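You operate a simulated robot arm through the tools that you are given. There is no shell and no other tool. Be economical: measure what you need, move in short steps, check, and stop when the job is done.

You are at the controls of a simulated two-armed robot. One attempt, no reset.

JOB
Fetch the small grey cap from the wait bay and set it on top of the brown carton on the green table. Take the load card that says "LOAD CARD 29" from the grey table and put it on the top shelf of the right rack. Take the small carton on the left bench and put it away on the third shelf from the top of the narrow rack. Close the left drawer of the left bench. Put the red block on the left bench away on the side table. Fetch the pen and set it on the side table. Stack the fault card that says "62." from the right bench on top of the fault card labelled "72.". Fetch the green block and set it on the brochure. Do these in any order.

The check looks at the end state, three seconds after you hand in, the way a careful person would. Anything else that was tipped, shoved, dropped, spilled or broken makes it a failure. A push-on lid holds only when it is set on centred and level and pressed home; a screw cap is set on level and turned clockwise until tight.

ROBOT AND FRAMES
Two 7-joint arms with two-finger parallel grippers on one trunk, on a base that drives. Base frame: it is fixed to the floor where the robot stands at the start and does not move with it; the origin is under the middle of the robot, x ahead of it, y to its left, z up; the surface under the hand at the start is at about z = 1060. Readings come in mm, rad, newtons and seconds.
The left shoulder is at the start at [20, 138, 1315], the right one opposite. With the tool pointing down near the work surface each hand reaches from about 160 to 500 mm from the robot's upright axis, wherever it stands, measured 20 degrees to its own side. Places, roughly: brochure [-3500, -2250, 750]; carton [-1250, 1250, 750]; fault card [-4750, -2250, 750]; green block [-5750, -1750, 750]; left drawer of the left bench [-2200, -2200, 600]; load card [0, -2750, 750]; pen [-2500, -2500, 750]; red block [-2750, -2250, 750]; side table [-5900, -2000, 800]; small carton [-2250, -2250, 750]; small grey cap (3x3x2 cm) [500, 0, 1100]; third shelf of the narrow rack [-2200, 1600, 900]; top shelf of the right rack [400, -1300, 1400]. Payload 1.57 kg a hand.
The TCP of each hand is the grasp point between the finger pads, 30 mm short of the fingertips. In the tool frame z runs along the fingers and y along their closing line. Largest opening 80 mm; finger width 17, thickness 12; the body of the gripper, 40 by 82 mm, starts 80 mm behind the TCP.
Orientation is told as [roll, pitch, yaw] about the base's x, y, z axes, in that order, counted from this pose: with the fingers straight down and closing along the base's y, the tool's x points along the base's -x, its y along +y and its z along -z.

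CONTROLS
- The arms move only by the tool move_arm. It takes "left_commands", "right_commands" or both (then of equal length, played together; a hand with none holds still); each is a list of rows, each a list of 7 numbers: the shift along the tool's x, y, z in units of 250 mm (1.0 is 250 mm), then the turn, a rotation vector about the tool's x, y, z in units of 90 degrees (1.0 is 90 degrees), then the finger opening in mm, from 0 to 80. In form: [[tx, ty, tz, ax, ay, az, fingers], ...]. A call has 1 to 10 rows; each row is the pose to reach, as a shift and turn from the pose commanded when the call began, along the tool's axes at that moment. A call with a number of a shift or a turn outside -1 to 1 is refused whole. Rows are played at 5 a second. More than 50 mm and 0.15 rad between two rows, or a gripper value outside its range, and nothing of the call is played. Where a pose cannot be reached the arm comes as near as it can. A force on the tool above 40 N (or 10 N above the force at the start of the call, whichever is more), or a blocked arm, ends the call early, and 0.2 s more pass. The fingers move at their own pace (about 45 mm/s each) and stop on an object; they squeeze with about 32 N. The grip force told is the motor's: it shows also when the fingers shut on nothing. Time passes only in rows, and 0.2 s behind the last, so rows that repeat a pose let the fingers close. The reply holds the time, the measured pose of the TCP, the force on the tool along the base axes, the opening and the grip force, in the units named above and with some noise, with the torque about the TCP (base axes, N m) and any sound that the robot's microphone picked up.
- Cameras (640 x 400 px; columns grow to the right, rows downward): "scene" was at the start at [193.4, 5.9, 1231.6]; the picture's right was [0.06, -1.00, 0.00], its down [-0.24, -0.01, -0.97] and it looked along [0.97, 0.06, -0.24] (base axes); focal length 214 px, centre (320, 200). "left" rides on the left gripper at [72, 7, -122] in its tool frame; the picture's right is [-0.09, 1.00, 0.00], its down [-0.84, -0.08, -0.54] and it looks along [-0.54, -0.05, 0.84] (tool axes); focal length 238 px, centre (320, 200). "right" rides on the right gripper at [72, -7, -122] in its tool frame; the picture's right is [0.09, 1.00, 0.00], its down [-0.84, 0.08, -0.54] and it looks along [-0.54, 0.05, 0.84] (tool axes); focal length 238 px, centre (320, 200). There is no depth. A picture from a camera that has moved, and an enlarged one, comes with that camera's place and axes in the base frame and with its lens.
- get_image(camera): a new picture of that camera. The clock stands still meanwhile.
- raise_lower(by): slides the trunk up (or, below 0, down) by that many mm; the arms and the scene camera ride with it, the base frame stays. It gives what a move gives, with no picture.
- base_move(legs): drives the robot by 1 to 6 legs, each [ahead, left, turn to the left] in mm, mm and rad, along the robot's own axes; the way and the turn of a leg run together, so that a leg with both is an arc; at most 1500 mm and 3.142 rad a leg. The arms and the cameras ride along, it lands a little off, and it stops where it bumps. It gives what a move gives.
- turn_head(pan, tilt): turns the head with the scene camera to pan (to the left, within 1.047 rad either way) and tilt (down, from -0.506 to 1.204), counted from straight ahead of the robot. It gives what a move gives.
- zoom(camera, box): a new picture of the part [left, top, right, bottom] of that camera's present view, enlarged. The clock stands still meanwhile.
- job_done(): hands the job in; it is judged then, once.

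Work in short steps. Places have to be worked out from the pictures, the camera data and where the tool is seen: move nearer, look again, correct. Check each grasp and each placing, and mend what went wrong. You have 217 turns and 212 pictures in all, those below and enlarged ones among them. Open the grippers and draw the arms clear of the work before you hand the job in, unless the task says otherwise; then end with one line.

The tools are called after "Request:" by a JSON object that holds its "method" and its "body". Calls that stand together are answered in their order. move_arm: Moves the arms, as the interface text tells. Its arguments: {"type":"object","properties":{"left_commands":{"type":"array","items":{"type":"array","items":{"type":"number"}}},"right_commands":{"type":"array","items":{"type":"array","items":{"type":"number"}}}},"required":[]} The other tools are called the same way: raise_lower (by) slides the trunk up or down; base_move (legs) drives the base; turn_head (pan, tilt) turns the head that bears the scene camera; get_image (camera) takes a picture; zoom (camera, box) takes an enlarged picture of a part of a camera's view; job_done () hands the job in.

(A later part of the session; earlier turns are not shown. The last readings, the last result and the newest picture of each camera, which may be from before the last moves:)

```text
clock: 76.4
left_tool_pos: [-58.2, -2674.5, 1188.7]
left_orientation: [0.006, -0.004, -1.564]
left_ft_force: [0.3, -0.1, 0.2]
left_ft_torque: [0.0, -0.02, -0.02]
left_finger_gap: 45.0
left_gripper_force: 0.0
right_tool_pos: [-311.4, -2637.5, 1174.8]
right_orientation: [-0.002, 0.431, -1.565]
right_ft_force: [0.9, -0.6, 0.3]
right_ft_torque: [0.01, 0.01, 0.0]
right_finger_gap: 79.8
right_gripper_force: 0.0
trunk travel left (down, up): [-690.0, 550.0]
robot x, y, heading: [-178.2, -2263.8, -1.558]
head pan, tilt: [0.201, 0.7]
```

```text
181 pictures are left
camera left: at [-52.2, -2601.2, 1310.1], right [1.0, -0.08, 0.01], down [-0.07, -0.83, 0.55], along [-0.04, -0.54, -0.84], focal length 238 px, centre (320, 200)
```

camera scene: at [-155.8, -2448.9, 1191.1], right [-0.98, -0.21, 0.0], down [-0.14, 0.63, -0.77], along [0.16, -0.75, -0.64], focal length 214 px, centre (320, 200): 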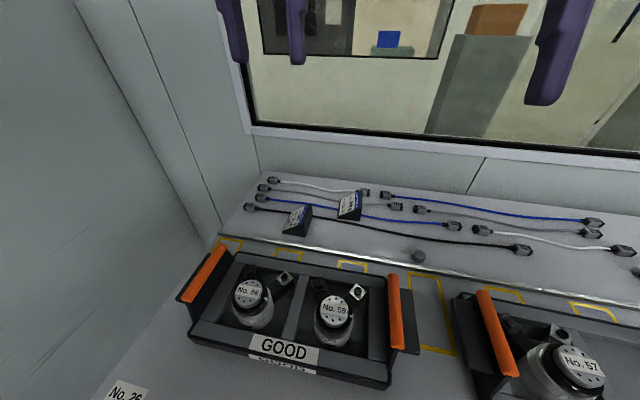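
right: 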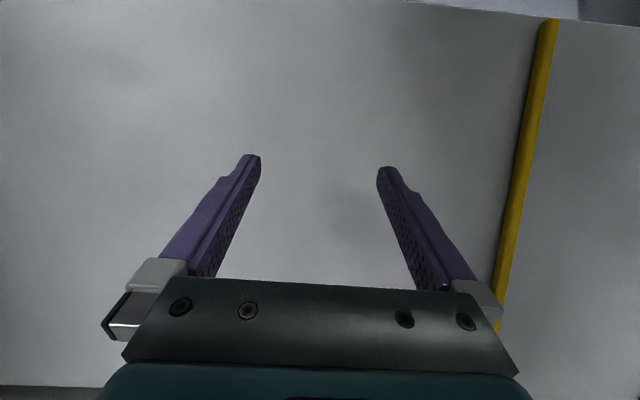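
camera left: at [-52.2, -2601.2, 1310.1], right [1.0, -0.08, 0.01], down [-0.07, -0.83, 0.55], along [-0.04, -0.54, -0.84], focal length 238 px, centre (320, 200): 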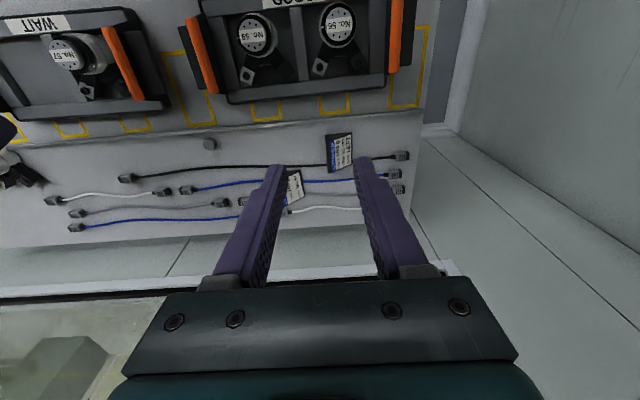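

I'll zoom on both cards to read the numbers.

Request:
{"method": "zoom", "body": {"camera": "scene", "box": [270, 180, 370, 243]}}

Request:
{"method": "zoom", "body": {"camera": "left", "box": [270, 120, 370, 220]}}

```text
6.35 times, centred on (320, 212) of scene
camera zoom: at [-155.8, -2448.9, 1191.1], right [-0.98, -0.21, 0.0], down [-0.14, 0.63, -0.77], along [0.16, -0.75, -0.64], focal length 1362 px, centre (320, 127)
```

zoom: 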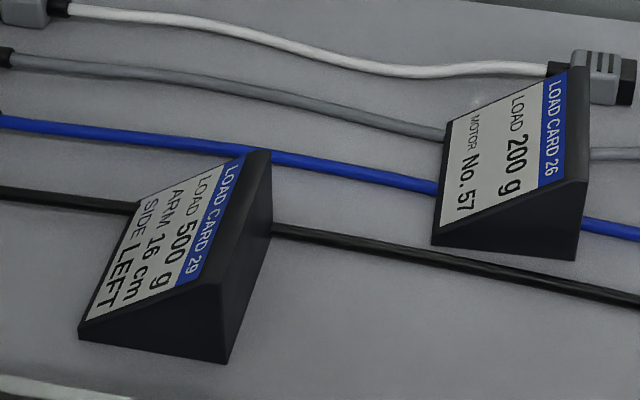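

```text
4.00 times, centred on (320, 170) of left
camera zoom: at [-52.2, -2601.2, 1310.1], right [1.0, -0.08, 0.01], down [-0.07, -0.83, 0.55], along [-0.04, -0.54, -0.84], focal length 953 px, centre (320, 320)
```

zoom: 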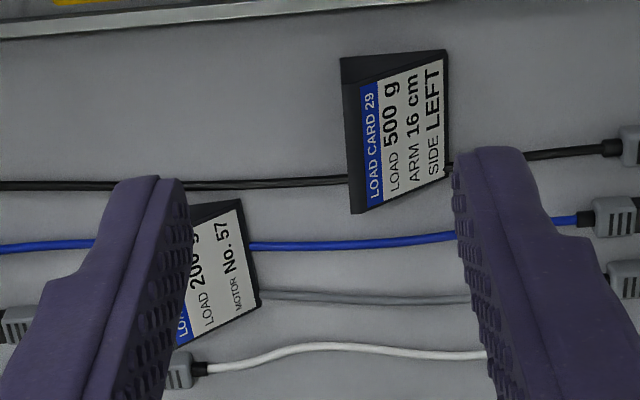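

"LOAD CARD 29" is the front wedge: about 73 mm long in y (-2765 to -2838), ridge at x ≈ -52 and z ≈ 840, on a table at z ≈ 800. It must be gripped along y, so I'll turn the robot right to bring the left shoulder closer.

Request:
{"method": "base_move", "body": {"legs": [[0, 0, -0.8]]}}

Request:
{"method": "get_image", "body": {"camera": "left"}}

```text
clock: 79.0
left_tool_pos: [-387.6, -2629.2, 1186.8]
left_orientation: [0.009, 0.0, -2.37]
left_ft_force: [0.2, 0.0, 0.4]
left_ft_torque: [-0.01, 0.0, 0.02]
left_finger_gap: 44.9
left_gripper_force: 0.0
right_tool_pos: [-534.8, -2421.0, 1174.0]
right_orientation: [-0.001, 0.435, -2.37]
right_ft_force: [0.8, -0.2, 0.7]
right_ft_torque: [0.02, -0.02, -0.02]
right_finger_gap: 79.9
right_gripper_force: 0.1
trunk travel left (down, up): [-690.0, 550.0]
robot x, y, heading: [-175.9, -2259.7, -2.361]
head pan, tilt: [0.201, 0.7]
```

```text
178 pictures are left
camera left: at [-331.1, -2583.3, 1308.3], right [0.63, -0.78, 0.01], down [-0.66, -0.53, 0.54], along [-0.42, -0.34, -0.84], focal length 238 px, centre (320, 200)
```

left: 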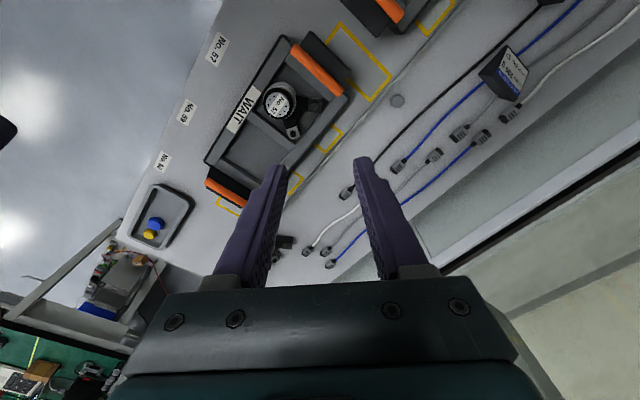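

The rotation was clean. I'll swing the left hand towards the card in two stages while yawing it to close along y.

Request:
{"method": "move_arm", "body": {"left_commands": [[0.051, 0.146, 0, 0, 0, 0.049, 80], [0.102, 0.291, 0, 0, 0, 0.098, 80], [0.153, 0.437, 0, 0, 0, 0.147, 80], [0.204, 0.582, 0, 0, 0, 0.196, 80], [0.255, 0.728, 0, 0, 0, 0.245, 80], [0.255, 0.728, 0, 0, 0, 0.245, 80]]}}

```text
clock: 80.3
left_tool_pos: [-215.4, -2715.6, 1188.6]
left_orientation: [0.004, 0.003, -2.756]
left_ft_force: [0.2, -0.6, -0.3]
left_ft_torque: [-0.03, -0.02, -0.02]
left_finger_gap: 80.0
left_gripper_force: 0.0
right_tool_pos: [-537.3, -2422.3, 1174.0]
right_orientation: [-0.001, 0.435, -2.37]
right_ft_force: [0.9, -0.2, 1.3]
right_ft_torque: [0.02, -0.01, 0.01]
right_finger_gap: 80.3
right_gripper_force: 0.0
trunk travel left (down, up): [-690.0, 550.0]
robot x, y, heading: [-175.3, -2262.5, -2.367]
head pan, tilt: [0.201, 0.7]
```

Continuing the second half of the swing.

Request:
{"method": "move_arm", "body": {"left_commands": [[0.103, 0.115, 0, 0, 0, 0.049, 80], [0.206, 0.23, 0, 0, 0, 0.098, 80], [0.308, 0.345, 0, 0, 0, 0.147, 80], [0.411, 0.46, 0, 0, 0, 0.196, 80], [0.514, 0.575, 0, 0, 0, 0.246, 80], [0.514, 0.575, 0, 0, 0, 0.246, 80]]}}

Request:
{"method": "get_image", "body": {"camera": "left"}}

```text
clock: 81.8
left_tool_pos: [-39.7, -2799.3, 1189.9]
left_orientation: [0.004, 0.004, -3.141]
left_ft_force: [0.6, 0.4, -0.2]
left_ft_torque: [0.01, 0.01, -0.01]
left_finger_gap: 79.8
left_gripper_force: 0.0
right_tool_pos: [-536.3, -2420.9, 1173.4]
right_orientation: [0.0, 0.438, -2.37]
right_ft_force: [0.3, -0.1, 1.0]
right_ft_torque: [0.03, 0.01, 0.02]
right_finger_gap: 80.1
right_gripper_force: 0.1
trunk travel left (down, up): [-690.0, 550.0]
robot x, y, heading: [-171.3, -2262.7, -2.364]
head pan, tilt: [0.201, 0.7]
```

```text
177 pictures are left
camera left: at [32.0, -2805.8, 1311.2], right [-0.09, -1.0, 0.0], down [-0.84, 0.08, 0.54], along [-0.54, 0.05, -0.84], focal length 238 px, centre (320, 200)
```

left: 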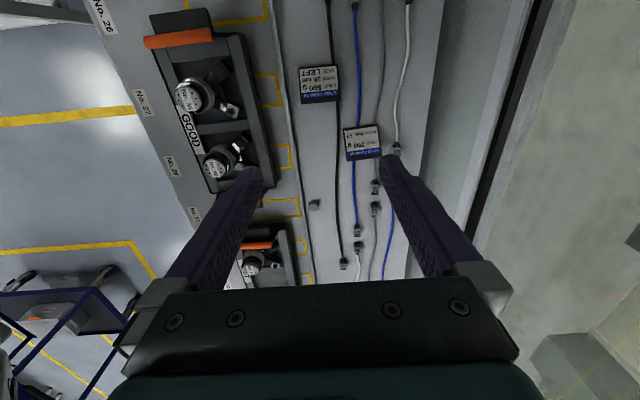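

It's above the card. Before lowering the trunk I'll lift and retract the right hand so it clears the tray.

Request:
{"method": "move_arm", "body": {"right_commands": [[0.133, 0, -0.049, 0, 0, 0, 80], [0.265, 0, -0.098, 0, 0, 0, 80], [0.398, 0, -0.146, 0, 0, 0, 80], [0.53, 0, -0.195, 0, 0, 0, 80]]}}

Request:
{"method": "raise_lower", "body": {"by": -230}}

Request:
{"method": "get_image", "body": {"camera": "left"}}

```text
clock: 82.5
left_tool_pos: [-39.6, -2799.6, 1190.3]
left_orientation: [0.003, 0.006, -3.139]
left_ft_force: [-1.1, 0.8, 0.7]
left_ft_torque: [0.03, 0.01, 0.0]
left_finger_gap: 80.0
left_gripper_force: 0.2
right_tool_pos: [-474.9, -2366.1, 1185.3]
right_orientation: [-0.006, 0.618, -2.358]
right_ft_force: [0.8, 0.2, 0.7]
right_ft_torque: [-0.03, -0.01, 0.0]
right_finger_gap: 80.0
right_gripper_force: 0.0
trunk travel left (down, up): [-690.0, 550.0]
robot x, y, heading: [-171.0, -2260.0, -2.369]
head pan, tilt: [0.201, 0.7]
stopped in row 3 (right hand): the arm was blocked; the commanded pose is now the measured one
```

```text
clock: 84.9
left_tool_pos: [-39.7, -2799.7, 958.6]
left_orientation: [0.004, 0.005, -3.14]
left_ft_force: [-0.9, -0.2, -0.1]
left_ft_torque: [-0.03, 0.01, 0.0]
left_finger_gap: 79.9
left_gripper_force: 0.0
right_tool_pos: [-474.7, -2366.3, 956.1]
right_orientation: [-0.007, 0.62, -2.356]
right_ft_force: [0.1, -0.3, -0.7]
right_ft_torque: [0.0, -0.01, 0.0]
right_finger_gap: 80.0
right_gripper_force: 0.1
trunk travel left (down, up): [-460.0, 780.0]
robot x, y, heading: [-172.7, -2261.8, -2.364]
head pan, tilt: [0.201, 0.7]
```

```text
176 pictures are left
camera left: at [31.4, -2805.7, 1081.3], right [-0.09, -1.0, 0.0], down [-0.84, 0.08, 0.54], along [-0.54, 0.05, -0.84], focal length 238 px, centre (320, 200)
```

left: 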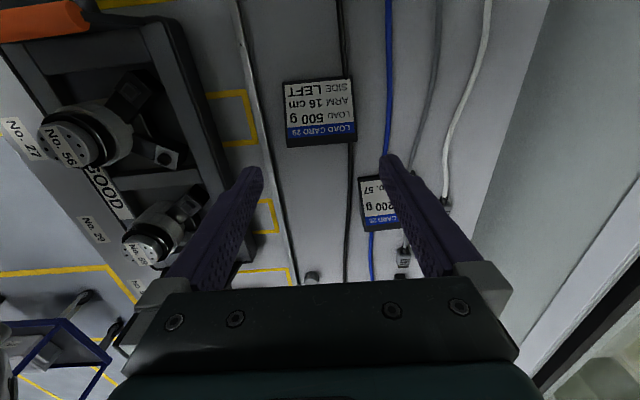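

The card is aligned: ends at y -2763 and -2837, ridge x -54. The gripper is centred with about 3 mm clearance each side, so I'll go down to TCP z 843.

Request:
{"method": "move_arm", "body": {"left_commands": [[-0.008, 0, 0.15, 0, 0, 0, 80], [-0.008, 0, 0.3, 0, 0, 0, 80], [-0.008, 0, 0.4, 0, 0, 0, 80], [-0.008, 0, 0.46, 0, 0, 0, 80], [-0.008, 0, 0.46, 0, 0, 0, 80]]}}

Request:
{"method": "get_image", "body": {"camera": "left"}}

```text
clock: 86.1
left_tool_pos: [-41.7, -2799.7, 843.5]
left_orientation: [0.005, 0.005, -3.138]
left_ft_force: [-0.1, 0.8, 0.1]
left_ft_torque: [-0.03, -0.01, 0.01]
left_finger_gap: 80.0
left_gripper_force: 0.2
right_tool_pos: [-475.4, -2368.4, 956.8]
right_orientation: [-0.004, 0.618, -2.356]
right_ft_force: [0.6, -0.5, 0.7]
right_ft_torque: [0.07, -0.03, 0.0]
right_finger_gap: 80.0
right_gripper_force: 0.1
trunk travel left (down, up): [-460.0, 780.0]
robot x, y, heading: [-171.9, -2262.4, -2.36]
head pan, tilt: [0.201, 0.7]
```

```text
175 pictures are left
camera left: at [30.8, -2806.8, 965.2], right [-0.09, -1.0, 0.0], down [-0.84, 0.08, 0.54], along [-0.54, 0.05, -0.84], focal length 238 px, centre (320, 200)
```

left: 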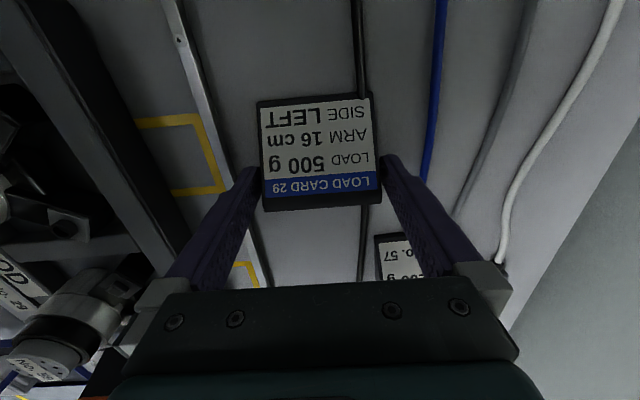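

The fingers straddle the card with no contact. Now I'll close and lift a little.

Request:
{"method": "move_arm", "body": {"left_commands": [[0, 0, 0, 0, 0, 0, 60], [0, 0, 0, 0, 0, 0, 60], [0, 0, 0, 0, 0, 0, 60], [0, 0, -0.08, 0, 0, 0, 60], [0, 0, -0.2, 0, 0, 0, 60]]}}

Request:
{"method": "get_image", "body": {"camera": "left"}}

```text
clock: 87.3
left_tool_pos: [-42.2, -2802.3, 896.3]
left_orientation: [0.005, 0.005, -3.14]
left_ft_force: [0.1, -0.2, -0.6]
left_ft_torque: [-0.02, 0.03, -0.03]
left_finger_gap: 73.1
left_gripper_force: 32.3
right_tool_pos: [-474.9, -2366.1, 956.1]
right_orientation: [-0.007, 0.618, -2.357]
right_ft_force: [0.1, 1.1, -0.2]
right_ft_torque: [-0.01, -0.01, 0.02]
right_finger_gap: 80.1
right_gripper_force: 0.2
trunk travel left (down, up): [-460.0, 780.0]
robot x, y, heading: [-173.5, -2260.8, -2.362]
head pan, tilt: [0.201, 0.7]
```

```text
174 pictures are left
camera left: at [29.7, -2807.8, 1016.6], right [-0.09, -1.0, 0.0], down [-0.84, 0.08, 0.54], along [-0.54, 0.05, -0.84], focal length 238 px, centre (320, 200)
```

left: 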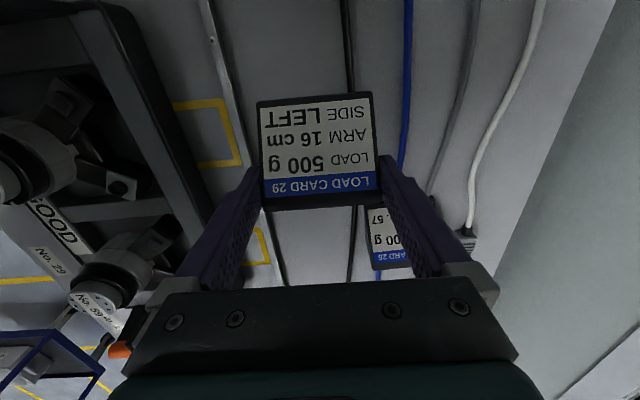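

The card is held with a 73 mm gap at 32 N, and it looks level. I'll raise the trunk and swing the hand back in front.

Request:
{"method": "raise_lower", "body": {"by": 250}}

Request:
{"method": "move_arm", "body": {"left_commands": [[-0.138, -0.068, 0, 0, 0, -0.049, 60], [-0.277, -0.136, 0, 0, 0, -0.098, 60], [-0.415, -0.204, 0, 0, 0, -0.147, 60], [-0.554, -0.272, 0, 0, 0, -0.196, 60], [-0.692, -0.34, 0, 0, 0, -0.246, 60]]}}

Request:
{"method": "move_arm", "body": {"left_commands": [[-0.102, -0.116, 0, 0, 0, -0.049, 60], [-0.203, -0.231, 0, 0, 0, -0.098, 60], [-0.305, -0.347, 0, 0, 0, -0.147, 60], [-0.406, -0.462, 0, 0, 0, -0.196, 60], [-0.508, -0.578, 0, 0, 0, -0.246, 60]]}}

Request:
{"method": "base_move", "body": {"legs": [[-300, -500, 0]]}}

```text
clock: 89.9
left_tool_pos: [-41.8, -2802.5, 1143.8]
left_orientation: [0.003, 0.005, -3.138]
left_ft_force: [0.2, 0.0, 0.4]
left_ft_torque: [0.0, 0.06, 0.01]
left_finger_gap: 73.0
left_gripper_force: 31.8
right_tool_pos: [-474.3, -2366.3, 1206.6]
right_orientation: [-0.007, 0.618, -2.357]
right_ft_force: [-0.6, 0.5, 0.1]
right_ft_torque: [0.0, 0.04, -0.02]
right_finger_gap: 80.1
right_gripper_force: 0.1
trunk travel left (down, up): [-710.0, 530.0]
robot x, y, heading: [-174.3, -2263.2, -2.361]
head pan, tilt: [0.201, 0.7]
```

```text
clock: 91.1
left_tool_pos: [-213.6, -2717.1, 1141.7]
left_orientation: [0.006, 0.005, -2.752]
left_ft_force: [-0.5, 0.3, -0.2]
left_ft_torque: [-0.01, -0.02, 0.01]
left_finger_gap: 73.1
left_gripper_force: 31.8
right_tool_pos: [-474.3, -2366.9, 1205.7]
right_orientation: [-0.008, 0.619, -2.358]
right_ft_force: [-0.9, 0.2, 0.1]
right_ft_torque: [-0.01, 0.01, 0.0]
right_finger_gap: 79.9
right_gripper_force: 0.1
trunk travel left (down, up): [-710.0, 530.0]
robot x, y, heading: [-171.9, -2263.8, -2.355]
head pan, tilt: [0.201, 0.7]
```

```text
clock: 92.3
left_tool_pos: [-386.1, -2628.6, 1141.0]
left_orientation: [0.006, 0.001, -2.364]
left_ft_force: [-0.2, 0.0, -0.2]
left_ft_torque: [0.01, 0.05, 0.0]
left_finger_gap: 73.1
left_gripper_force: 32.1
right_tool_pos: [-475.1, -2367.0, 1207.0]
right_orientation: [-0.007, 0.618, -2.358]
right_ft_force: [0.2, 0.9, 0.3]
right_ft_torque: [0.02, 0.01, 0.01]
right_finger_gap: 80.0
right_gripper_force: 0.1
trunk travel left (down, up): [-710.0, 530.0]
robot x, y, heading: [-171.6, -2260.8, -2.361]
head pan, tilt: [0.201, 0.7]
```

```text
clock: 95.6
left_tool_pos: [-516.3, -2069.8, 1140.9]
left_orientation: [0.008, -0.002, -2.372]
left_ft_force: [-0.5, 0.6, 0.1]
left_ft_torque: [-0.01, 0.02, 0.01]
left_finger_gap: 72.7
left_gripper_force: 32.1
right_tool_pos: [-603.6, -1804.5, 1206.5]
right_orientation: [-0.009, 0.618, -2.363]
right_ft_force: [0.1, 1.0, 0.8]
right_ft_torque: [-0.03, -0.03, 0.0]
right_finger_gap: 79.9
right_gripper_force: 0.1
trunk travel left (down, up): [-710.0, 530.0]
robot x, y, heading: [-303.6, -1702.3, -2.365]
head pan, tilt: [0.201, 0.7]
```

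I'll back away from the rack, turn to face it (+x) and raise the trunk to see the top shelf.

Request:
{"method": "base_move", "body": {"legs": [[0, -360, 0], [0, 0, 2.36]]}}

Request:
{"method": "raise_lower", "body": {"by": 450}}

Request:
{"method": "turn_head", "body": {"pan": 0.0, "tilt": 0.3}}

Request:
{"method": "get_image", "body": {"camera": "scene"}}

```text
clock: 103.6
left_tool_pos: [-152.6, -1323.6, 1141.4]
left_orientation: [0.007, 0.0, 0.0]
left_ft_force: [0.1, -0.6, -0.1]
left_ft_torque: [-0.03, 0.0, 0.03]
left_finger_gap: 72.9
left_gripper_force: 32.2
right_tool_pos: [-271.6, -1573.3, 1205.6]
right_orientation: [-0.006, 0.618, 0.009]
right_ft_force: [0.0, 0.2, 0.0]
right_ft_torque: [-0.01, -0.04, 0.01]
right_finger_gap: 79.8
right_gripper_force: 0.1
trunk travel left (down, up): [-710.0, 530.0]
robot x, y, heading: [-560.7, -1438.9, 0.004]
head pan, tilt: [0.201, 0.7]
```

```text
refused: 450 is not a number from -400 to 400
```

```text
clock: 104.4
left_tool_pos: [-152.5, -1322.1, 1139.6]
left_orientation: [0.007, 0.001, -0.001]
left_ft_force: [0.5, -0.1, -1.1]
left_ft_torque: [-0.02, -0.03, -0.01]
left_finger_gap: 72.8
left_gripper_force: 32.2
right_tool_pos: [-271.5, -1575.4, 1205.7]
right_orientation: [-0.005, 0.617, 0.009]
right_ft_force: [0.5, 0.1, -0.2]
right_ft_torque: [0.0, -0.04, 0.01]
right_finger_gap: 79.7
right_gripper_force: 0.0
trunk travel left (down, up): [-710.0, 530.0]
robot x, y, heading: [-562.1, -1438.9, 0.002]
head pan, tilt: [0.0, 0.3]
```

```text
173 pictures are left
camera scene: at [-367.0, -1438.0, 1246.1], right [0.0, -1.0, 0.0], down [-0.3, 0.0, -0.95], along [0.95, 0.0, -0.3], focal length 214 px, centre (320, 200)
```

scene: 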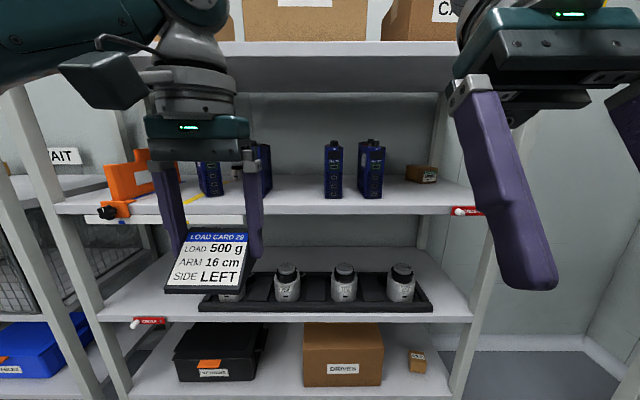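

The card is held well. I'll raise the trunk 400 to see the top shelf.

Request:
{"method": "raise_lower", "body": {"by": 400}}

Request:
{"method": "turn_head", "body": {"pan": 0.0, "tilt": 0.5}}

Request:
{"method": "get_image", "body": {"camera": "scene"}}

Request:
{"method": "get_image", "body": {"camera": "left"}}

```text
clock: 108.3
left_tool_pos: [-152.3, -1323.4, 1541.4]
left_orientation: [0.008, -0.001, 0.0]
left_ft_force: [0.4, -0.5, -0.2]
left_ft_torque: [0.0, -0.01, 0.0]
left_finger_gap: 73.0
left_gripper_force: 32.3
right_tool_pos: [-273.7, -1575.2, 1607.0]
right_orientation: [-0.008, 0.619, 0.009]
right_ft_force: [-0.5, -0.4, -0.4]
right_ft_torque: [-0.01, -0.02, -0.01]
right_finger_gap: 79.9
right_gripper_force: 0.1
trunk travel left (down, up): [-1110.0, 130.0]
robot x, y, heading: [-559.2, -1439.9, 0.003]
head pan, tilt: [0.0, 0.3]
```

```text
clock: 109.0
left_tool_pos: [-151.6, -1323.9, 1540.5]
left_orientation: [0.008, -0.001, 0.0]
left_ft_force: [0.3, -0.4, -0.8]
left_ft_torque: [0.02, 0.0, -0.03]
left_finger_gap: 72.8
left_gripper_force: 31.8
right_tool_pos: [-273.0, -1573.2, 1605.8]
right_orientation: [-0.006, 0.618, 0.009]
right_ft_force: [1.3, 0.2, -0.3]
right_ft_torque: [0.0, 0.0, -0.03]
right_finger_gap: 80.1
right_gripper_force: 0.1
trunk travel left (down, up): [-1110.0, 130.0]
robot x, y, heading: [-558.9, -1439.3, 0.005]
head pan, tilt: [0.0, 0.499]
```

```text
172 pictures are left
camera scene: at [-369.3, -1438.0, 1627.8], right [0.0, -1.0, 0.0], down [-0.48, 0.0, -0.88], along [0.88, 0.0, -0.48], focal length 214 px, centre (320, 200)
```

scene: 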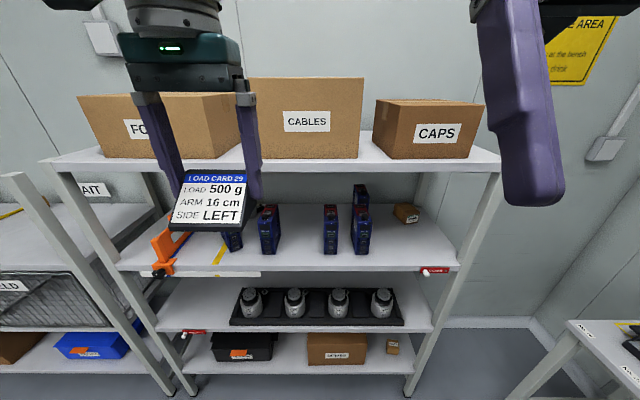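

```text
171 pictures are left
camera left: at [-223.6, -1317.7, 1662.3], right [0.09, 1.0, 0.01], down [0.84, -0.08, 0.54], along [0.54, -0.04, -0.84], focal length 238 px, centre (320, 200)
```

left: 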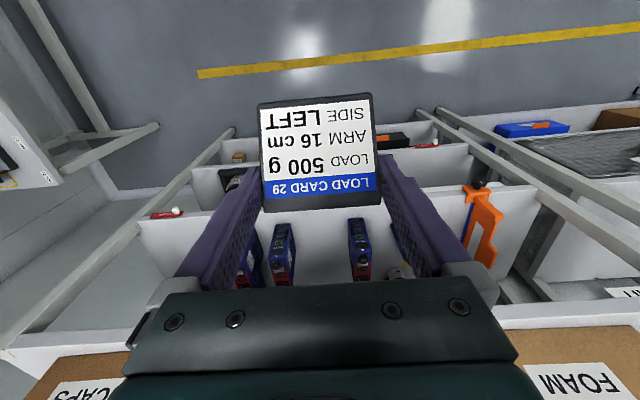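

The shelf is at about z 1430, and its boxes leave a front strip of around 60 mm plus gaps at the sides. I'll raise fully and move closer for an accurate view.

Request:
{"method": "raise_lower", "body": {"by": 125}}

Request:
{"method": "base_move", "body": {"legs": [[200, 150, 0]]}}

Request:
{"method": "turn_head", "body": {"pan": 0.4, "tilt": 0.7}}

Request:
{"method": "get_image", "body": {"camera": "scene"}}

Request:
{"method": "turn_head", "body": {"pan": -0.3, "tilt": 0.7}}

Request:
{"method": "get_image", "body": {"camera": "scene"}}

```text
clock: 110.5
left_tool_pos: [-152.0, -1324.2, 1665.8]
left_orientation: [0.007, 0.001, -0.001]
left_ft_force: [0.7, 0.6, -1.8]
left_ft_torque: [-0.01, 0.02, -0.02]
left_finger_gap: 73.0
left_gripper_force: 32.4
right_tool_pos: [-273.3, -1573.1, 1730.9]
right_orientation: [-0.008, 0.618, 0.008]
right_ft_force: [0.9, 0.3, -0.6]
right_ft_torque: [-0.01, -0.02, -0.01]
right_finger_gap: 79.8
right_gripper_force: 0.0
trunk travel left (down, up): [-1235.0, 5.0]
robot x, y, heading: [-558.2, -1439.4, 0.003]
head pan, tilt: [0.0, 0.499]
```

```text
clock: 112.3
left_tool_pos: [47.7, -1174.3, 1666.8]
left_orientation: [0.007, 0.002, -0.005]
left_ft_force: [-0.2, -0.3, -1.2]
left_ft_torque: [0.02, -0.01, -0.04]
left_finger_gap: 73.0
left_gripper_force: 32.8
right_tool_pos: [-74.2, -1424.9, 1731.9]
right_orientation: [-0.007, 0.618, 0.006]
right_ft_force: [0.1, 0.3, -0.2]
right_ft_torque: [0.0, -0.03, -0.01]
right_finger_gap: 80.1
right_gripper_force: 0.0
trunk travel left (down, up): [-1235.0, 5.0]
robot x, y, heading: [-360.5, -1289.1, 0.001]
head pan, tilt: [0.0, 0.499]
```

```text
clock: 113.2
left_tool_pos: [46.9, -1174.4, 1665.0]
left_orientation: [0.006, 0.001, -0.003]
left_ft_force: [-0.3, -0.4, -1.5]
left_ft_torque: [-0.02, -0.05, 0.02]
left_finger_gap: 73.0
left_gripper_force: 32.4
right_tool_pos: [-74.1, -1425.2, 1731.7]
right_orientation: [-0.007, 0.618, 0.006]
right_ft_force: [-0.5, -0.4, 0.0]
right_ft_torque: [0.02, 0.0, 0.01]
right_finger_gap: 80.0
right_gripper_force: 0.1
trunk travel left (down, up): [-1235.0, 5.0]
robot x, y, heading: [-361.3, -1286.9, 0.004]
head pan, tilt: [0.4, 0.7]
```

```text
170 pictures are left
camera scene: at [-183.2, -1255.0, 1735.1], right [0.39, -0.92, 0.0], down [-0.59, -0.25, -0.77], along [0.7, 0.3, -0.64], focal length 214 px, centre (320, 200)
```

scene: 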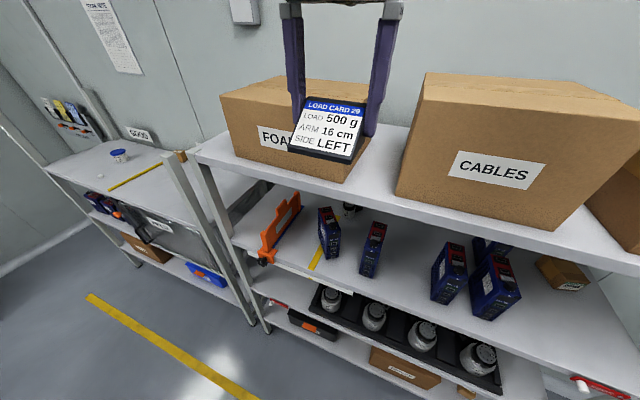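

```text
clock: 114.3
left_tool_pos: [46.9, -1173.8, 1666.0]
left_orientation: [0.007, 0.001, -0.004]
left_ft_force: [-0.1, -0.3, -0.8]
left_ft_torque: [-0.03, -0.01, 0.03]
left_finger_gap: 73.1
left_gripper_force: 32.4
right_tool_pos: [-73.8, -1425.3, 1731.2]
right_orientation: [-0.007, 0.617, 0.005]
right_ft_force: [-0.2, 0.5, 0.9]
right_ft_torque: [0.0, -0.03, 0.04]
right_finger_gap: 79.9
right_gripper_force: 0.0
trunk travel left (down, up): [-1235.0, 5.0]
robot x, y, heading: [-363.3, -1289.2, 0.001]
head pan, tilt: [-0.3, 0.7]
```

```text
169 pictures are left
camera scene: at [-180.2, -1313.1, 1735.0], right [-0.29, -0.96, 0.0], down [-0.62, 0.19, -0.76], along [0.73, -0.23, -0.64], focal length 214 px, centre (320, 200)
```

scene: 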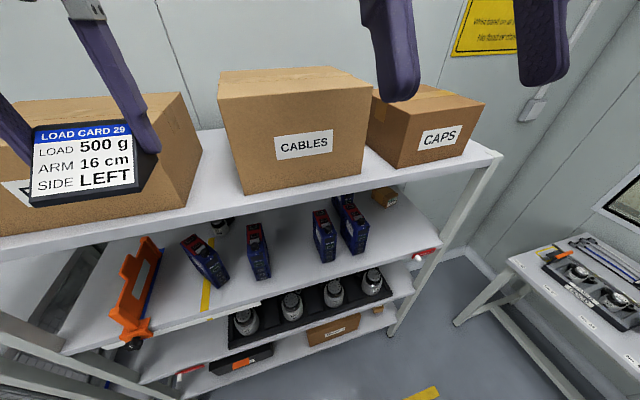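

The gap between FOAM (right side y ≈ -1140) and CABLES (left side y ≈ -1260) looks usable. I'll move closer and a little right to measure it from above with the hand camera.

Request:
{"method": "base_move", "body": {"legs": [[130, -25, 0]]}}

Request:
{"method": "turn_head", "body": {"pan": 0.15, "tilt": 0.75}}

Request:
{"method": "get_image", "body": {"camera": "left"}}

Request:
{"method": "get_image", "body": {"camera": "scene"}}

```text
clock: 115.6
left_tool_pos: [176.2, -1197.3, 1665.4]
left_orientation: [0.007, 0.002, -0.003]
left_ft_force: [-0.3, 0.1, 0.4]
left_ft_torque: [-0.02, 0.0, 0.03]
left_finger_gap: 73.2
left_gripper_force: 31.8
right_tool_pos: [57.1, -1447.6, 1731.3]
right_orientation: [-0.006, 0.618, 0.007]
right_ft_force: [-0.4, 0.4, -0.9]
right_ft_torque: [-0.01, 0.01, 0.05]
right_finger_gap: 79.8
right_gripper_force: 0.0
trunk travel left (down, up): [-1235.0, 5.0]
robot x, y, heading: [-229.1, -1312.1, -0.0]
head pan, tilt: [-0.3, 0.7]
```

```text
clock: 116.5
left_tool_pos: [177.0, -1197.6, 1665.0]
left_orientation: [0.006, 0.003, -0.002]
left_ft_force: [0.0, -0.5, -0.2]
left_ft_torque: [-0.02, -0.02, -0.01]
left_finger_gap: 73.1
left_gripper_force: 32.6
right_tool_pos: [54.8, -1448.9, 1731.1]
right_orientation: [-0.006, 0.618, 0.008]
right_ft_force: [-0.6, 0.0, -0.3]
right_ft_torque: [-0.04, -0.03, -0.03]
right_finger_gap: 80.2
right_gripper_force: 0.1
trunk travel left (down, up): [-1235.0, 5.0]
robot x, y, heading: [-232.6, -1311.7, -0.001]
head pan, tilt: [0.15, 0.75]
```

```text
168 pictures are left
camera left: at [104.7, -1192.4, 1787.3], right [0.09, 1.0, 0.01], down [0.84, -0.08, 0.54], along [0.54, -0.05, -0.84], focal length 238 px, centre (320, 200)
```

left: 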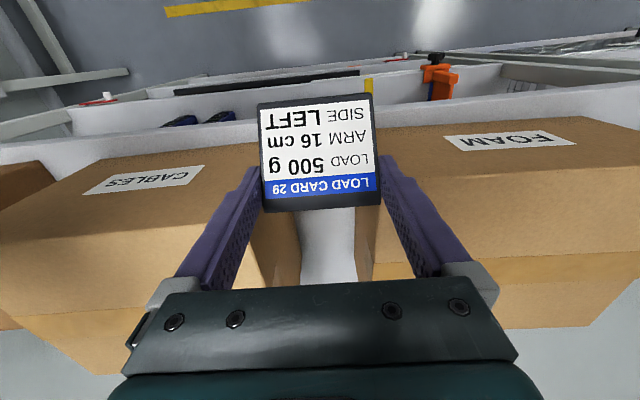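

```text
167 pictures are left
camera scene: at [-50.1, -1300.3, 1730.8], right [0.15, -0.99, 0.0], down [-0.67, -0.1, -0.73], along [0.72, 0.11, -0.68], focal length 214 px, centre (320, 200)
```

scene: 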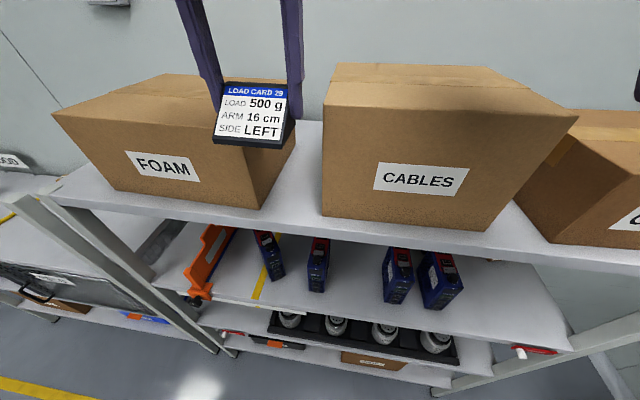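

I'll zoom to measure the shelf's front edge and the box corners.

Request:
{"method": "zoom", "body": {"camera": "scene", "box": [230, 110, 390, 260]}}

Request:
{"method": "zoom", "body": {"camera": "left", "box": [180, 80, 460, 255]}}

```text
2.67 times, centred on (310, 185) of scene
camera zoom: at [-50.1, -1300.3, 1730.8], right [0.15, -0.99, 0.0], down [-0.67, -0.1, -0.73], along [0.72, 0.11, -0.68], focal length 572 px, centre (347, 240)
```

zoom: 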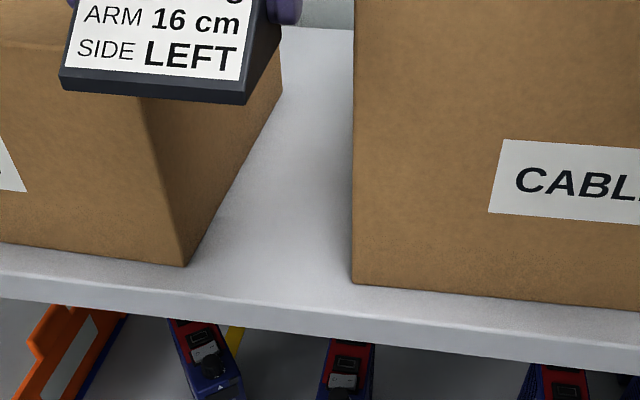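

```text
2.29 times, centred on (320, 168) of left
camera zoom: at [104.7, -1192.4, 1787.3], right [0.09, 1.0, 0.01], down [0.84, -0.08, 0.54], along [0.54, -0.05, -0.84], focal length 545 px, centre (320, 274)
```

zoom: 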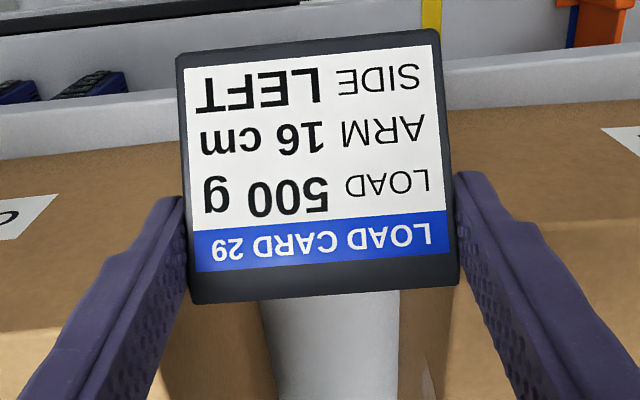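

The gap is about 121 mm wide (y -1141 to -1262) and the shelf front is x ≈ 197. I'll target finger x 252 and y -1202, driving the base forward 75 mm at this height.

Request:
{"method": "base_move", "body": {"legs": [[75, -4, 0]]}}

Request:
{"method": "get_image", "body": {"camera": "scene"}}

Request:
{"method": "get_image", "body": {"camera": "left"}}

```text
clock: 117.5
left_tool_pos: [251.5, -1200.5, 1665.0]
left_orientation: [0.008, 0.001, 0.001]
left_ft_force: [-0.8, 0.2, -0.8]
left_ft_torque: [-0.01, 0.01, 0.03]
left_finger_gap: 72.8
left_gripper_force: 32.3
right_tool_pos: [129.7, -1452.8, 1730.8]
right_orientation: [-0.006, 0.618, 0.008]
right_ft_force: [0.4, -0.1, -0.1]
right_ft_torque: [0.02, 0.0, 0.0]
right_finger_gap: 80.1
right_gripper_force: 0.1
trunk travel left (down, up): [-1235.0, 5.0]
robot x, y, heading: [-157.1, -1314.1, 0.003]
head pan, tilt: [0.15, 0.75]
```

```text
164 pictures are left
camera scene: at [24.3, -1303.6, 1730.8], right [0.15, -0.99, 0.0], down [-0.67, -0.1, -0.73], along [0.72, 0.11, -0.68], focal length 214 px, centre (320, 200)
```

scene: 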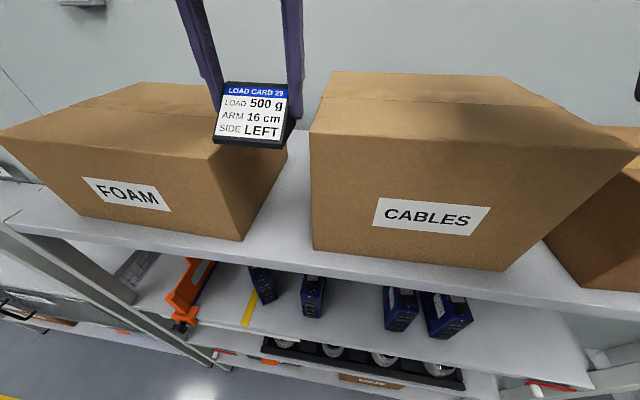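

```text
163 pictures are left
camera left: at [179.0, -1195.6, 1787.3], right [0.09, 1.0, 0.01], down [0.84, -0.08, 0.54], along [0.54, -0.04, -0.84], focal length 238 px, centre (320, 200)
```

left: 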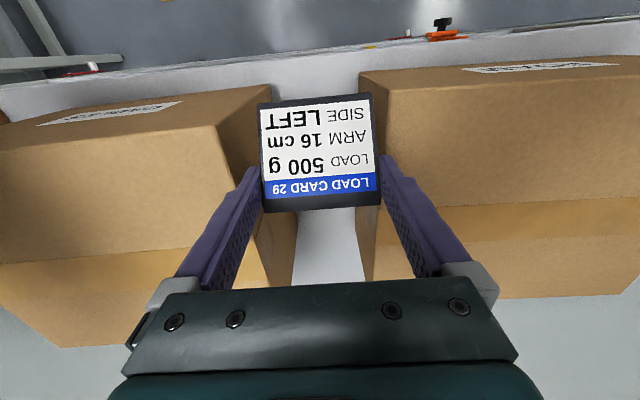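

Triangulation now gives shelf z ≈ 1438, box fronts x ≈ 217, and a gap from y -1142 to -1262. The hand is centred in the gap, so I'll lower the trunk 110 and check.

Request:
{"method": "raise_lower", "body": {"by": -110}}

Request:
{"method": "get_image", "body": {"camera": "scene"}}

Request:
{"method": "get_image", "body": {"camera": "left"}}

```text
clock: 118.9
left_tool_pos: [250.4, -1201.3, 1556.0]
left_orientation: [0.007, 0.001, -0.001]
left_ft_force: [0.3, 0.2, -0.7]
left_ft_torque: [-0.04, 0.01, 0.0]
left_finger_gap: 72.9
left_gripper_force: 32.4
right_tool_pos: [129.4, -1453.9, 1622.1]
right_orientation: [-0.008, 0.618, 0.008]
right_ft_force: [0.3, 1.4, 0.5]
right_ft_torque: [0.02, -0.01, 0.04]
right_finger_gap: 79.9
right_gripper_force: 0.0
trunk travel left (down, up): [-1125.0, 115.0]
robot x, y, heading: [-158.3, -1314.6, 0.001]
head pan, tilt: [0.15, 0.75]
```

```text
162 pictures are left
camera scene: at [24.3, -1303.6, 1620.8], right [0.15, -0.99, 0.0], down [-0.67, -0.1, -0.73], along [0.72, 0.11, -0.68], focal length 214 px, centre (320, 200)
```

scene: 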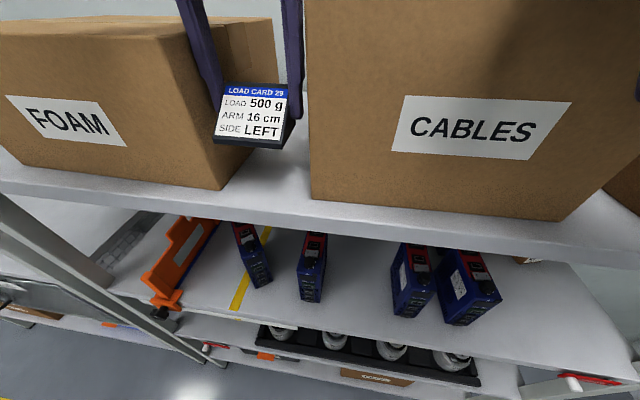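

```text
161 pictures are left
camera left: at [179.0, -1195.6, 1677.3], right [0.09, 1.0, 0.01], down [0.84, -0.08, 0.54], along [0.54, -0.04, -0.84], focal length 238 px, centre (320, 200)
```

left: 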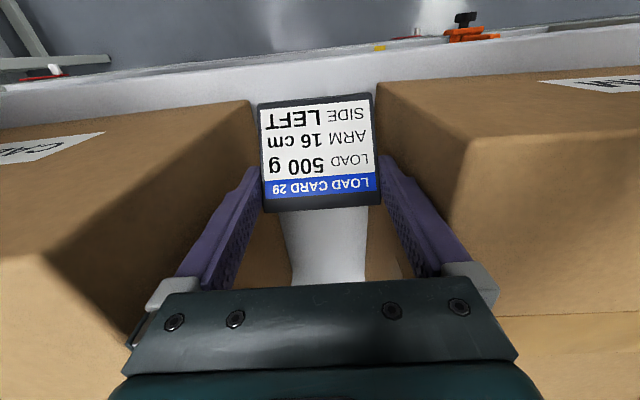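

It's well centred. I'll lower another 60 mm.

Request:
{"method": "raise_lower", "body": {"by": -60}}

Request:
{"method": "zoom", "body": {"camera": "scene", "box": [160, 60, 360, 220]}}

```text
clock: 119.6
left_tool_pos: [249.8, -1201.2, 1518.5]
left_orientation: [0.008, 0.001, 0.001]
left_ft_force: [-0.2, -1.2, -0.6]
left_ft_torque: [0.04, -0.01, 0.05]
left_finger_gap: 73.2
left_gripper_force: 32.2
right_tool_pos: [127.9, -1453.5, 1586.1]
right_orientation: [0.0, 0.627, 0.018]
right_ft_force: [-7.5, -1.8, 11.3]
right_ft_torque: [-0.09, -1.34, -0.19]
right_finger_gap: 80.1
right_gripper_force: 0.0
trunk travel left (down, up): [-1088.0, 152.0]
robot x, y, heading: [-160.8, -1316.2, 0.003]
head pan, tilt: [0.15, 0.75]
stopped: the force on the tool passed its limit at 75 N (the readings are from after the stop); the commanded pose is now the measured one
```

```text
2.50 times, centred on (260, 140) of scene
camera zoom: at [24.1, -1303.9, 1584.1], right [0.15, -0.99, 0.0], down [-0.67, -0.1, -0.73], along [0.72, 0.11, -0.68], focal length 536 px, centre (470, 350)
```

zoom: 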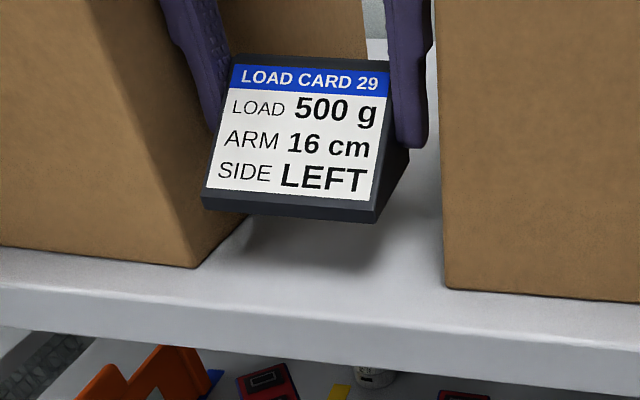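

The right gripper touched the CABLES box, which I overlooked. I'll raise the trunk a bit and look.

Request:
{"method": "raise_lower", "body": {"by": 30}}

Request:
{"method": "turn_head", "body": {"pan": -0.3, "tilt": 0.5}}

Request:
{"method": "get_image", "body": {"camera": "scene"}}

Request:
{"method": "get_image", "body": {"camera": "right"}}

```text
clock: 120.3
left_tool_pos: [250.2, -1201.7, 1549.4]
left_orientation: [0.006, 0.002, 0.001]
left_ft_force: [-0.9, -0.8, 0.0]
left_ft_torque: [-0.04, 0.03, 0.01]
left_finger_gap: 73.0
left_gripper_force: 32.3
right_tool_pos: [128.4, -1451.5, 1617.8]
right_orientation: [0.0, 0.626, 0.019]
right_ft_force: [0.7, -0.3, 0.2]
right_ft_torque: [0.0, 0.05, 0.0]
right_finger_gap: 79.9
right_gripper_force: 0.2
trunk travel left (down, up): [-1118.0, 122.0]
robot x, y, heading: [-159.9, -1319.3, 0.007]
head pan, tilt: [0.15, 0.75]
```

```text
clock: 121.2
left_tool_pos: [249.3, -1200.3, 1549.2]
left_orientation: [0.007, 0.001, 0.001]
left_ft_force: [-0.1, 0.7, -0.7]
left_ft_torque: [-0.02, 0.01, 0.0]
left_finger_gap: 73.1
left_gripper_force: 32.2
right_tool_pos: [128.5, -1451.2, 1616.8]
right_orientation: [-0.001, 0.625, 0.019]
right_ft_force: [-0.4, -0.5, 0.5]
right_ft_torque: [0.03, -0.01, 0.02]
right_finger_gap: 79.9
right_gripper_force: 0.1
trunk travel left (down, up): [-1118.0, 122.0]
robot x, y, heading: [-157.1, -1314.8, 0.006]
head pan, tilt: [-0.3, 0.499]
```

```text
159 pictures are left
camera scene: at [29.2, -1342.9, 1636.4], right [-0.29, -0.96, 0.0], down [-0.46, 0.14, -0.88], along [0.84, -0.26, -0.48], focal length 214 px, centre (320, 200)
```

scene: 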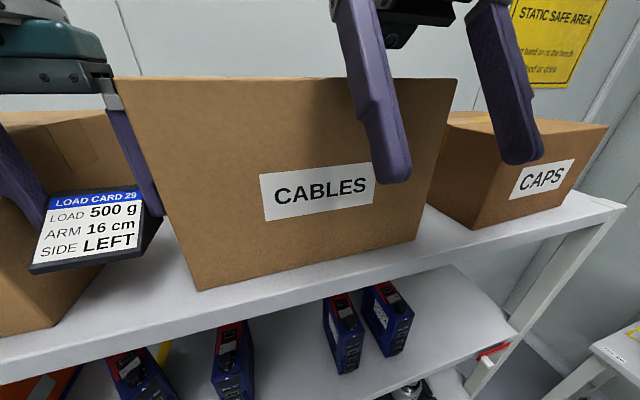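

```text
158 pictures are left
camera right: at [141.3, -1458.1, 1759.2], right [-0.09, 0.99, 0.05], down [0.99, 0.1, -0.05], along [-0.06, 0.05, -1.0], focal length 238 px, centre (320, 200)
```

right: 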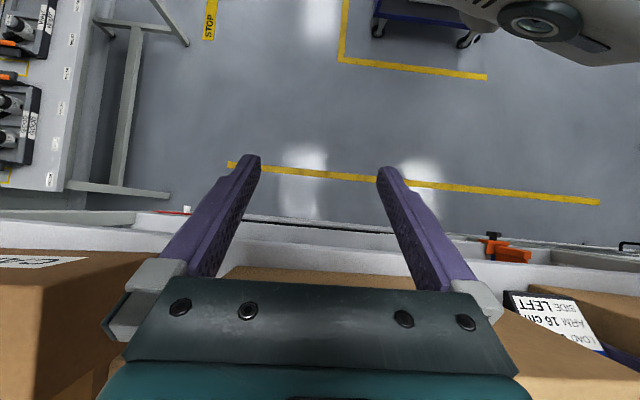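

The box hasn't moved: its corner is still at (218, -1264). I'll raise the right hand out of the way.

Request:
{"method": "move_arm", "body": {"right_commands": [[0.07, 0, -0.097, 0, 0, 0, 80], [0.14, 0, -0.194, 0, 0, 0, 80], [0.21, 0, -0.292, 0, 0, 0, 80], [0.281, 0, -0.389, 0, 0, 0, 80]]}}

```text
clock: 121.8
left_tool_pos: [249.3, -1202.1, 1550.1]
left_orientation: [0.007, 0.003, -0.001]
left_ft_force: [0.4, -0.4, -1.6]
left_ft_torque: [0.04, 0.01, 0.0]
left_finger_gap: 73.1
left_gripper_force: 32.0
right_tool_pos: [103.8, -1457.0, 1602.0]
right_orientation: [0.018, 0.861, 0.01]
right_ft_force: [0.3, -0.4, 0.4]
right_ft_torque: [-0.05, 0.0, 0.01]
right_finger_gap: 80.1
right_gripper_force: 0.1
trunk travel left (down, up): [-1118.0, 122.0]
robot x, y, heading: [-158.5, -1316.4, 0.002]
head pan, tilt: [-0.3, 0.499]
stopped in row 2 (right hand): the arm was blocked; the commanded pose is now the measured one
```

The right arm reached a joint limit. I'll instead rotate it to point straight down, which keeps its body well in front of the boxes.

Request:
{"method": "move_arm", "body": {"right_commands": [[0, 0, 0, 0, -0.091, 0, 80], [0, 0, 0, 0, -0.182, 0, 80], [0, 0, 0, 0, -0.273, 0, 80], [0, 0, 0, 0, -0.364, 0, 80], [0, 0, 0, 0, -0.455, 0, 80], [0, 0, 0, 0, -0.547, 0, 80]]}}

Request:
{"method": "get_image", "body": {"camera": "scene"}}

```text
clock: 123.2
left_tool_pos: [250.8, -1200.6, 1549.4]
left_orientation: [0.008, 0.001, 0.001]
left_ft_force: [0.2, 0.3, -0.2]
left_ft_torque: [0.03, 0.01, 0.03]
left_finger_gap: 73.1
left_gripper_force: 31.8
right_tool_pos: [95.5, -1464.7, 1583.2]
right_orientation: [-0.037, 0.074, -0.025]
right_ft_force: [0.1, -0.2, 0.0]
right_ft_torque: [-0.01, -0.01, -0.01]
right_finger_gap: 80.1
right_gripper_force: 0.0
trunk travel left (down, up): [-1118.0, 122.0]
robot x, y, heading: [-155.0, -1319.3, 0.004]
head pan, tilt: [-0.3, 0.499]
```

```text
157 pictures are left
camera scene: at [29.2, -1343.0, 1636.4], right [-0.29, -0.96, 0.0], down [-0.46, 0.14, -0.88], along [0.84, -0.26, -0.48], focal length 214 px, centre (320, 200)
```

scene: 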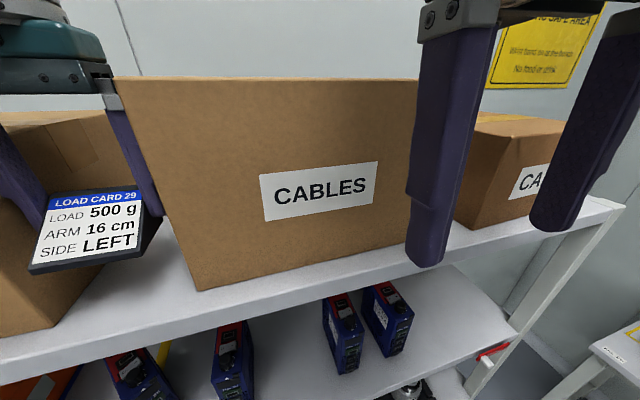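

The right hand is clear now. I'll lower 55 mm.

Request:
{"method": "raise_lower", "body": {"by": -55}}

Request:
{"method": "turn_head", "body": {"pan": 0.35, "tilt": 0.6}}

Request:
{"method": "get_image", "body": {"camera": "scene"}}

```text
clock: 124.2
left_tool_pos: [250.6, -1202.0, 1494.2]
left_orientation: [0.007, 0.003, 0.0]
left_ft_force: [-0.3, -0.5, -1.0]
left_ft_torque: [-0.01, 0.01, 0.0]
left_finger_gap: 72.7
left_gripper_force: 32.0
right_tool_pos: [95.3, -1465.6, 1528.1]
right_orientation: [-0.037, 0.073, -0.021]
right_ft_force: [0.5, 0.7, -0.2]
right_ft_torque: [-0.01, -0.01, -0.02]
right_finger_gap: 79.9
right_gripper_force: 0.1
trunk travel left (down, up): [-1063.0, 177.0]
robot x, y, heading: [-162.2, -1318.6, 0.004]
head pan, tilt: [-0.3, 0.499]
```

```text
clock: 125.2
left_tool_pos: [251.0, -1202.1, 1494.6]
left_orientation: [0.007, 0.002, 0.001]
left_ft_force: [1.3, 0.1, -0.5]
left_ft_torque: [0.01, 0.01, -0.01]
left_finger_gap: 72.7
left_gripper_force: 32.0
right_tool_pos: [95.2, -1464.3, 1527.8]
right_orientation: [-0.037, 0.071, -0.018]
right_ft_force: [-0.9, 0.4, 0.2]
right_ft_torque: [0.0, 0.01, -0.05]
right_finger_gap: 80.3
right_gripper_force: 0.1
trunk travel left (down, up): [-1063.0, 177.0]
robot x, y, heading: [-160.0, -1317.8, -0.003]
head pan, tilt: [0.351, 0.6]
```

```text
156 pictures are left
camera scene: at [25.1, -1285.8, 1572.3], right [0.35, -0.94, 0.0], down [-0.53, -0.2, -0.83], along [0.77, 0.29, -0.56], focal length 214 px, centre (320, 200)
```

scene: 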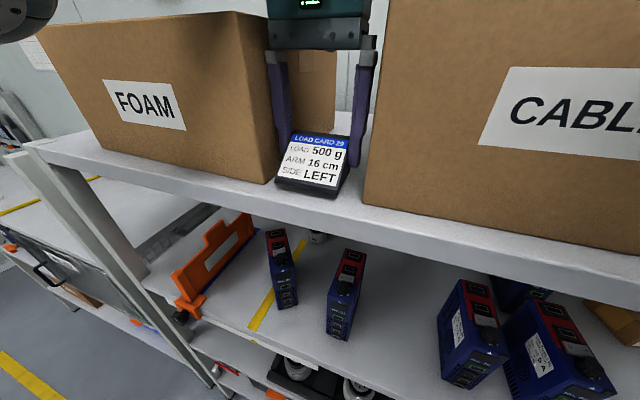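

It's nearly down. I'll descend in small increments and watch the force.

Request:
{"method": "move_arm", "body": {"left_commands": [[0, 0, 0.02, 0, 0, 0, 60], [0, 0, 0.036, 0, 0, 0, 60], [0, 0, 0.036, 0, 0, 0, 60]]}}

Request:
{"method": "zoom", "body": {"camera": "scene", "box": [240, 100, 400, 220]}}

```text
clock: 126.0
left_tool_pos: [250.5, -1200.8, 1485.4]
left_orientation: [0.008, 0.002, 0.0]
left_ft_force: [0.7, -0.3, -0.5]
left_ft_torque: [0.02, 0.01, -0.01]
left_finger_gap: 73.0
left_gripper_force: 32.2
right_tool_pos: [95.0, -1463.7, 1528.2]
right_orientation: [-0.036, 0.071, -0.012]
right_ft_force: [0.1, 0.2, 0.7]
right_ft_torque: [0.01, 0.03, 0.0]
right_finger_gap: 80.1
right_gripper_force: 0.0
trunk travel left (down, up): [-1063.0, 177.0]
robot x, y, heading: [-161.2, -1317.7, 0.006]
head pan, tilt: [0.351, 0.6]
```

```text
3.33 times, centred on (320, 160) of scene
camera zoom: at [25.1, -1285.7, 1572.3], right [0.35, -0.94, 0.0], down [-0.53, -0.2, -0.83], along [0.77, 0.29, -0.56], focal length 715 px, centre (320, 333)
```

zoom: 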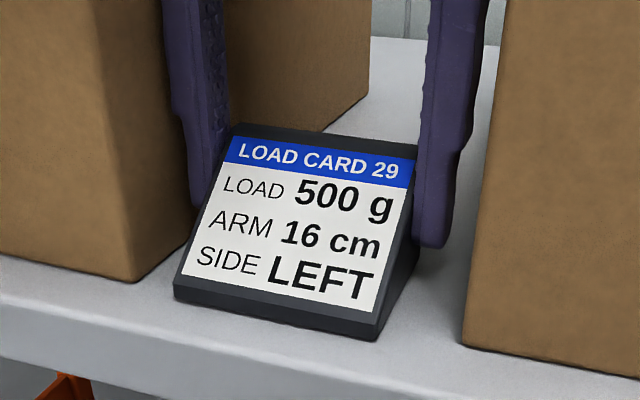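

Still no contact, so I'll go on down by 5 mm in two steps.

Request:
{"method": "move_arm", "body": {"left_commands": [[0, 0, 0.01, 0, 0, 0, 60], [0, 0, 0.02, 0, 0, 0, 60], [0, 0, 0.02, 0, 0, 0, 60]]}}

```text
clock: 126.8
left_tool_pos: [251.3, -1202.0, 1482.7]
left_orientation: [0.006, -0.003, -0.002]
left_ft_force: [-8.3, 0.4, 28.2]
left_ft_torque: [-0.15, 0.2, -0.06]
left_finger_gap: 73.3
left_gripper_force: 31.8
right_tool_pos: [94.5, -1463.5, 1529.0]
right_orientation: [-0.036, 0.07, -0.01]
right_ft_force: [-0.3, 0.5, -0.7]
right_ft_torque: [0.03, 0.02, -0.01]
right_finger_gap: 80.1
right_gripper_force: 0.1
trunk travel left (down, up): [-1063.0, 177.0]
robot x, y, heading: [-157.1, -1313.0, 0.001]
head pan, tilt: [0.351, 0.6]
```

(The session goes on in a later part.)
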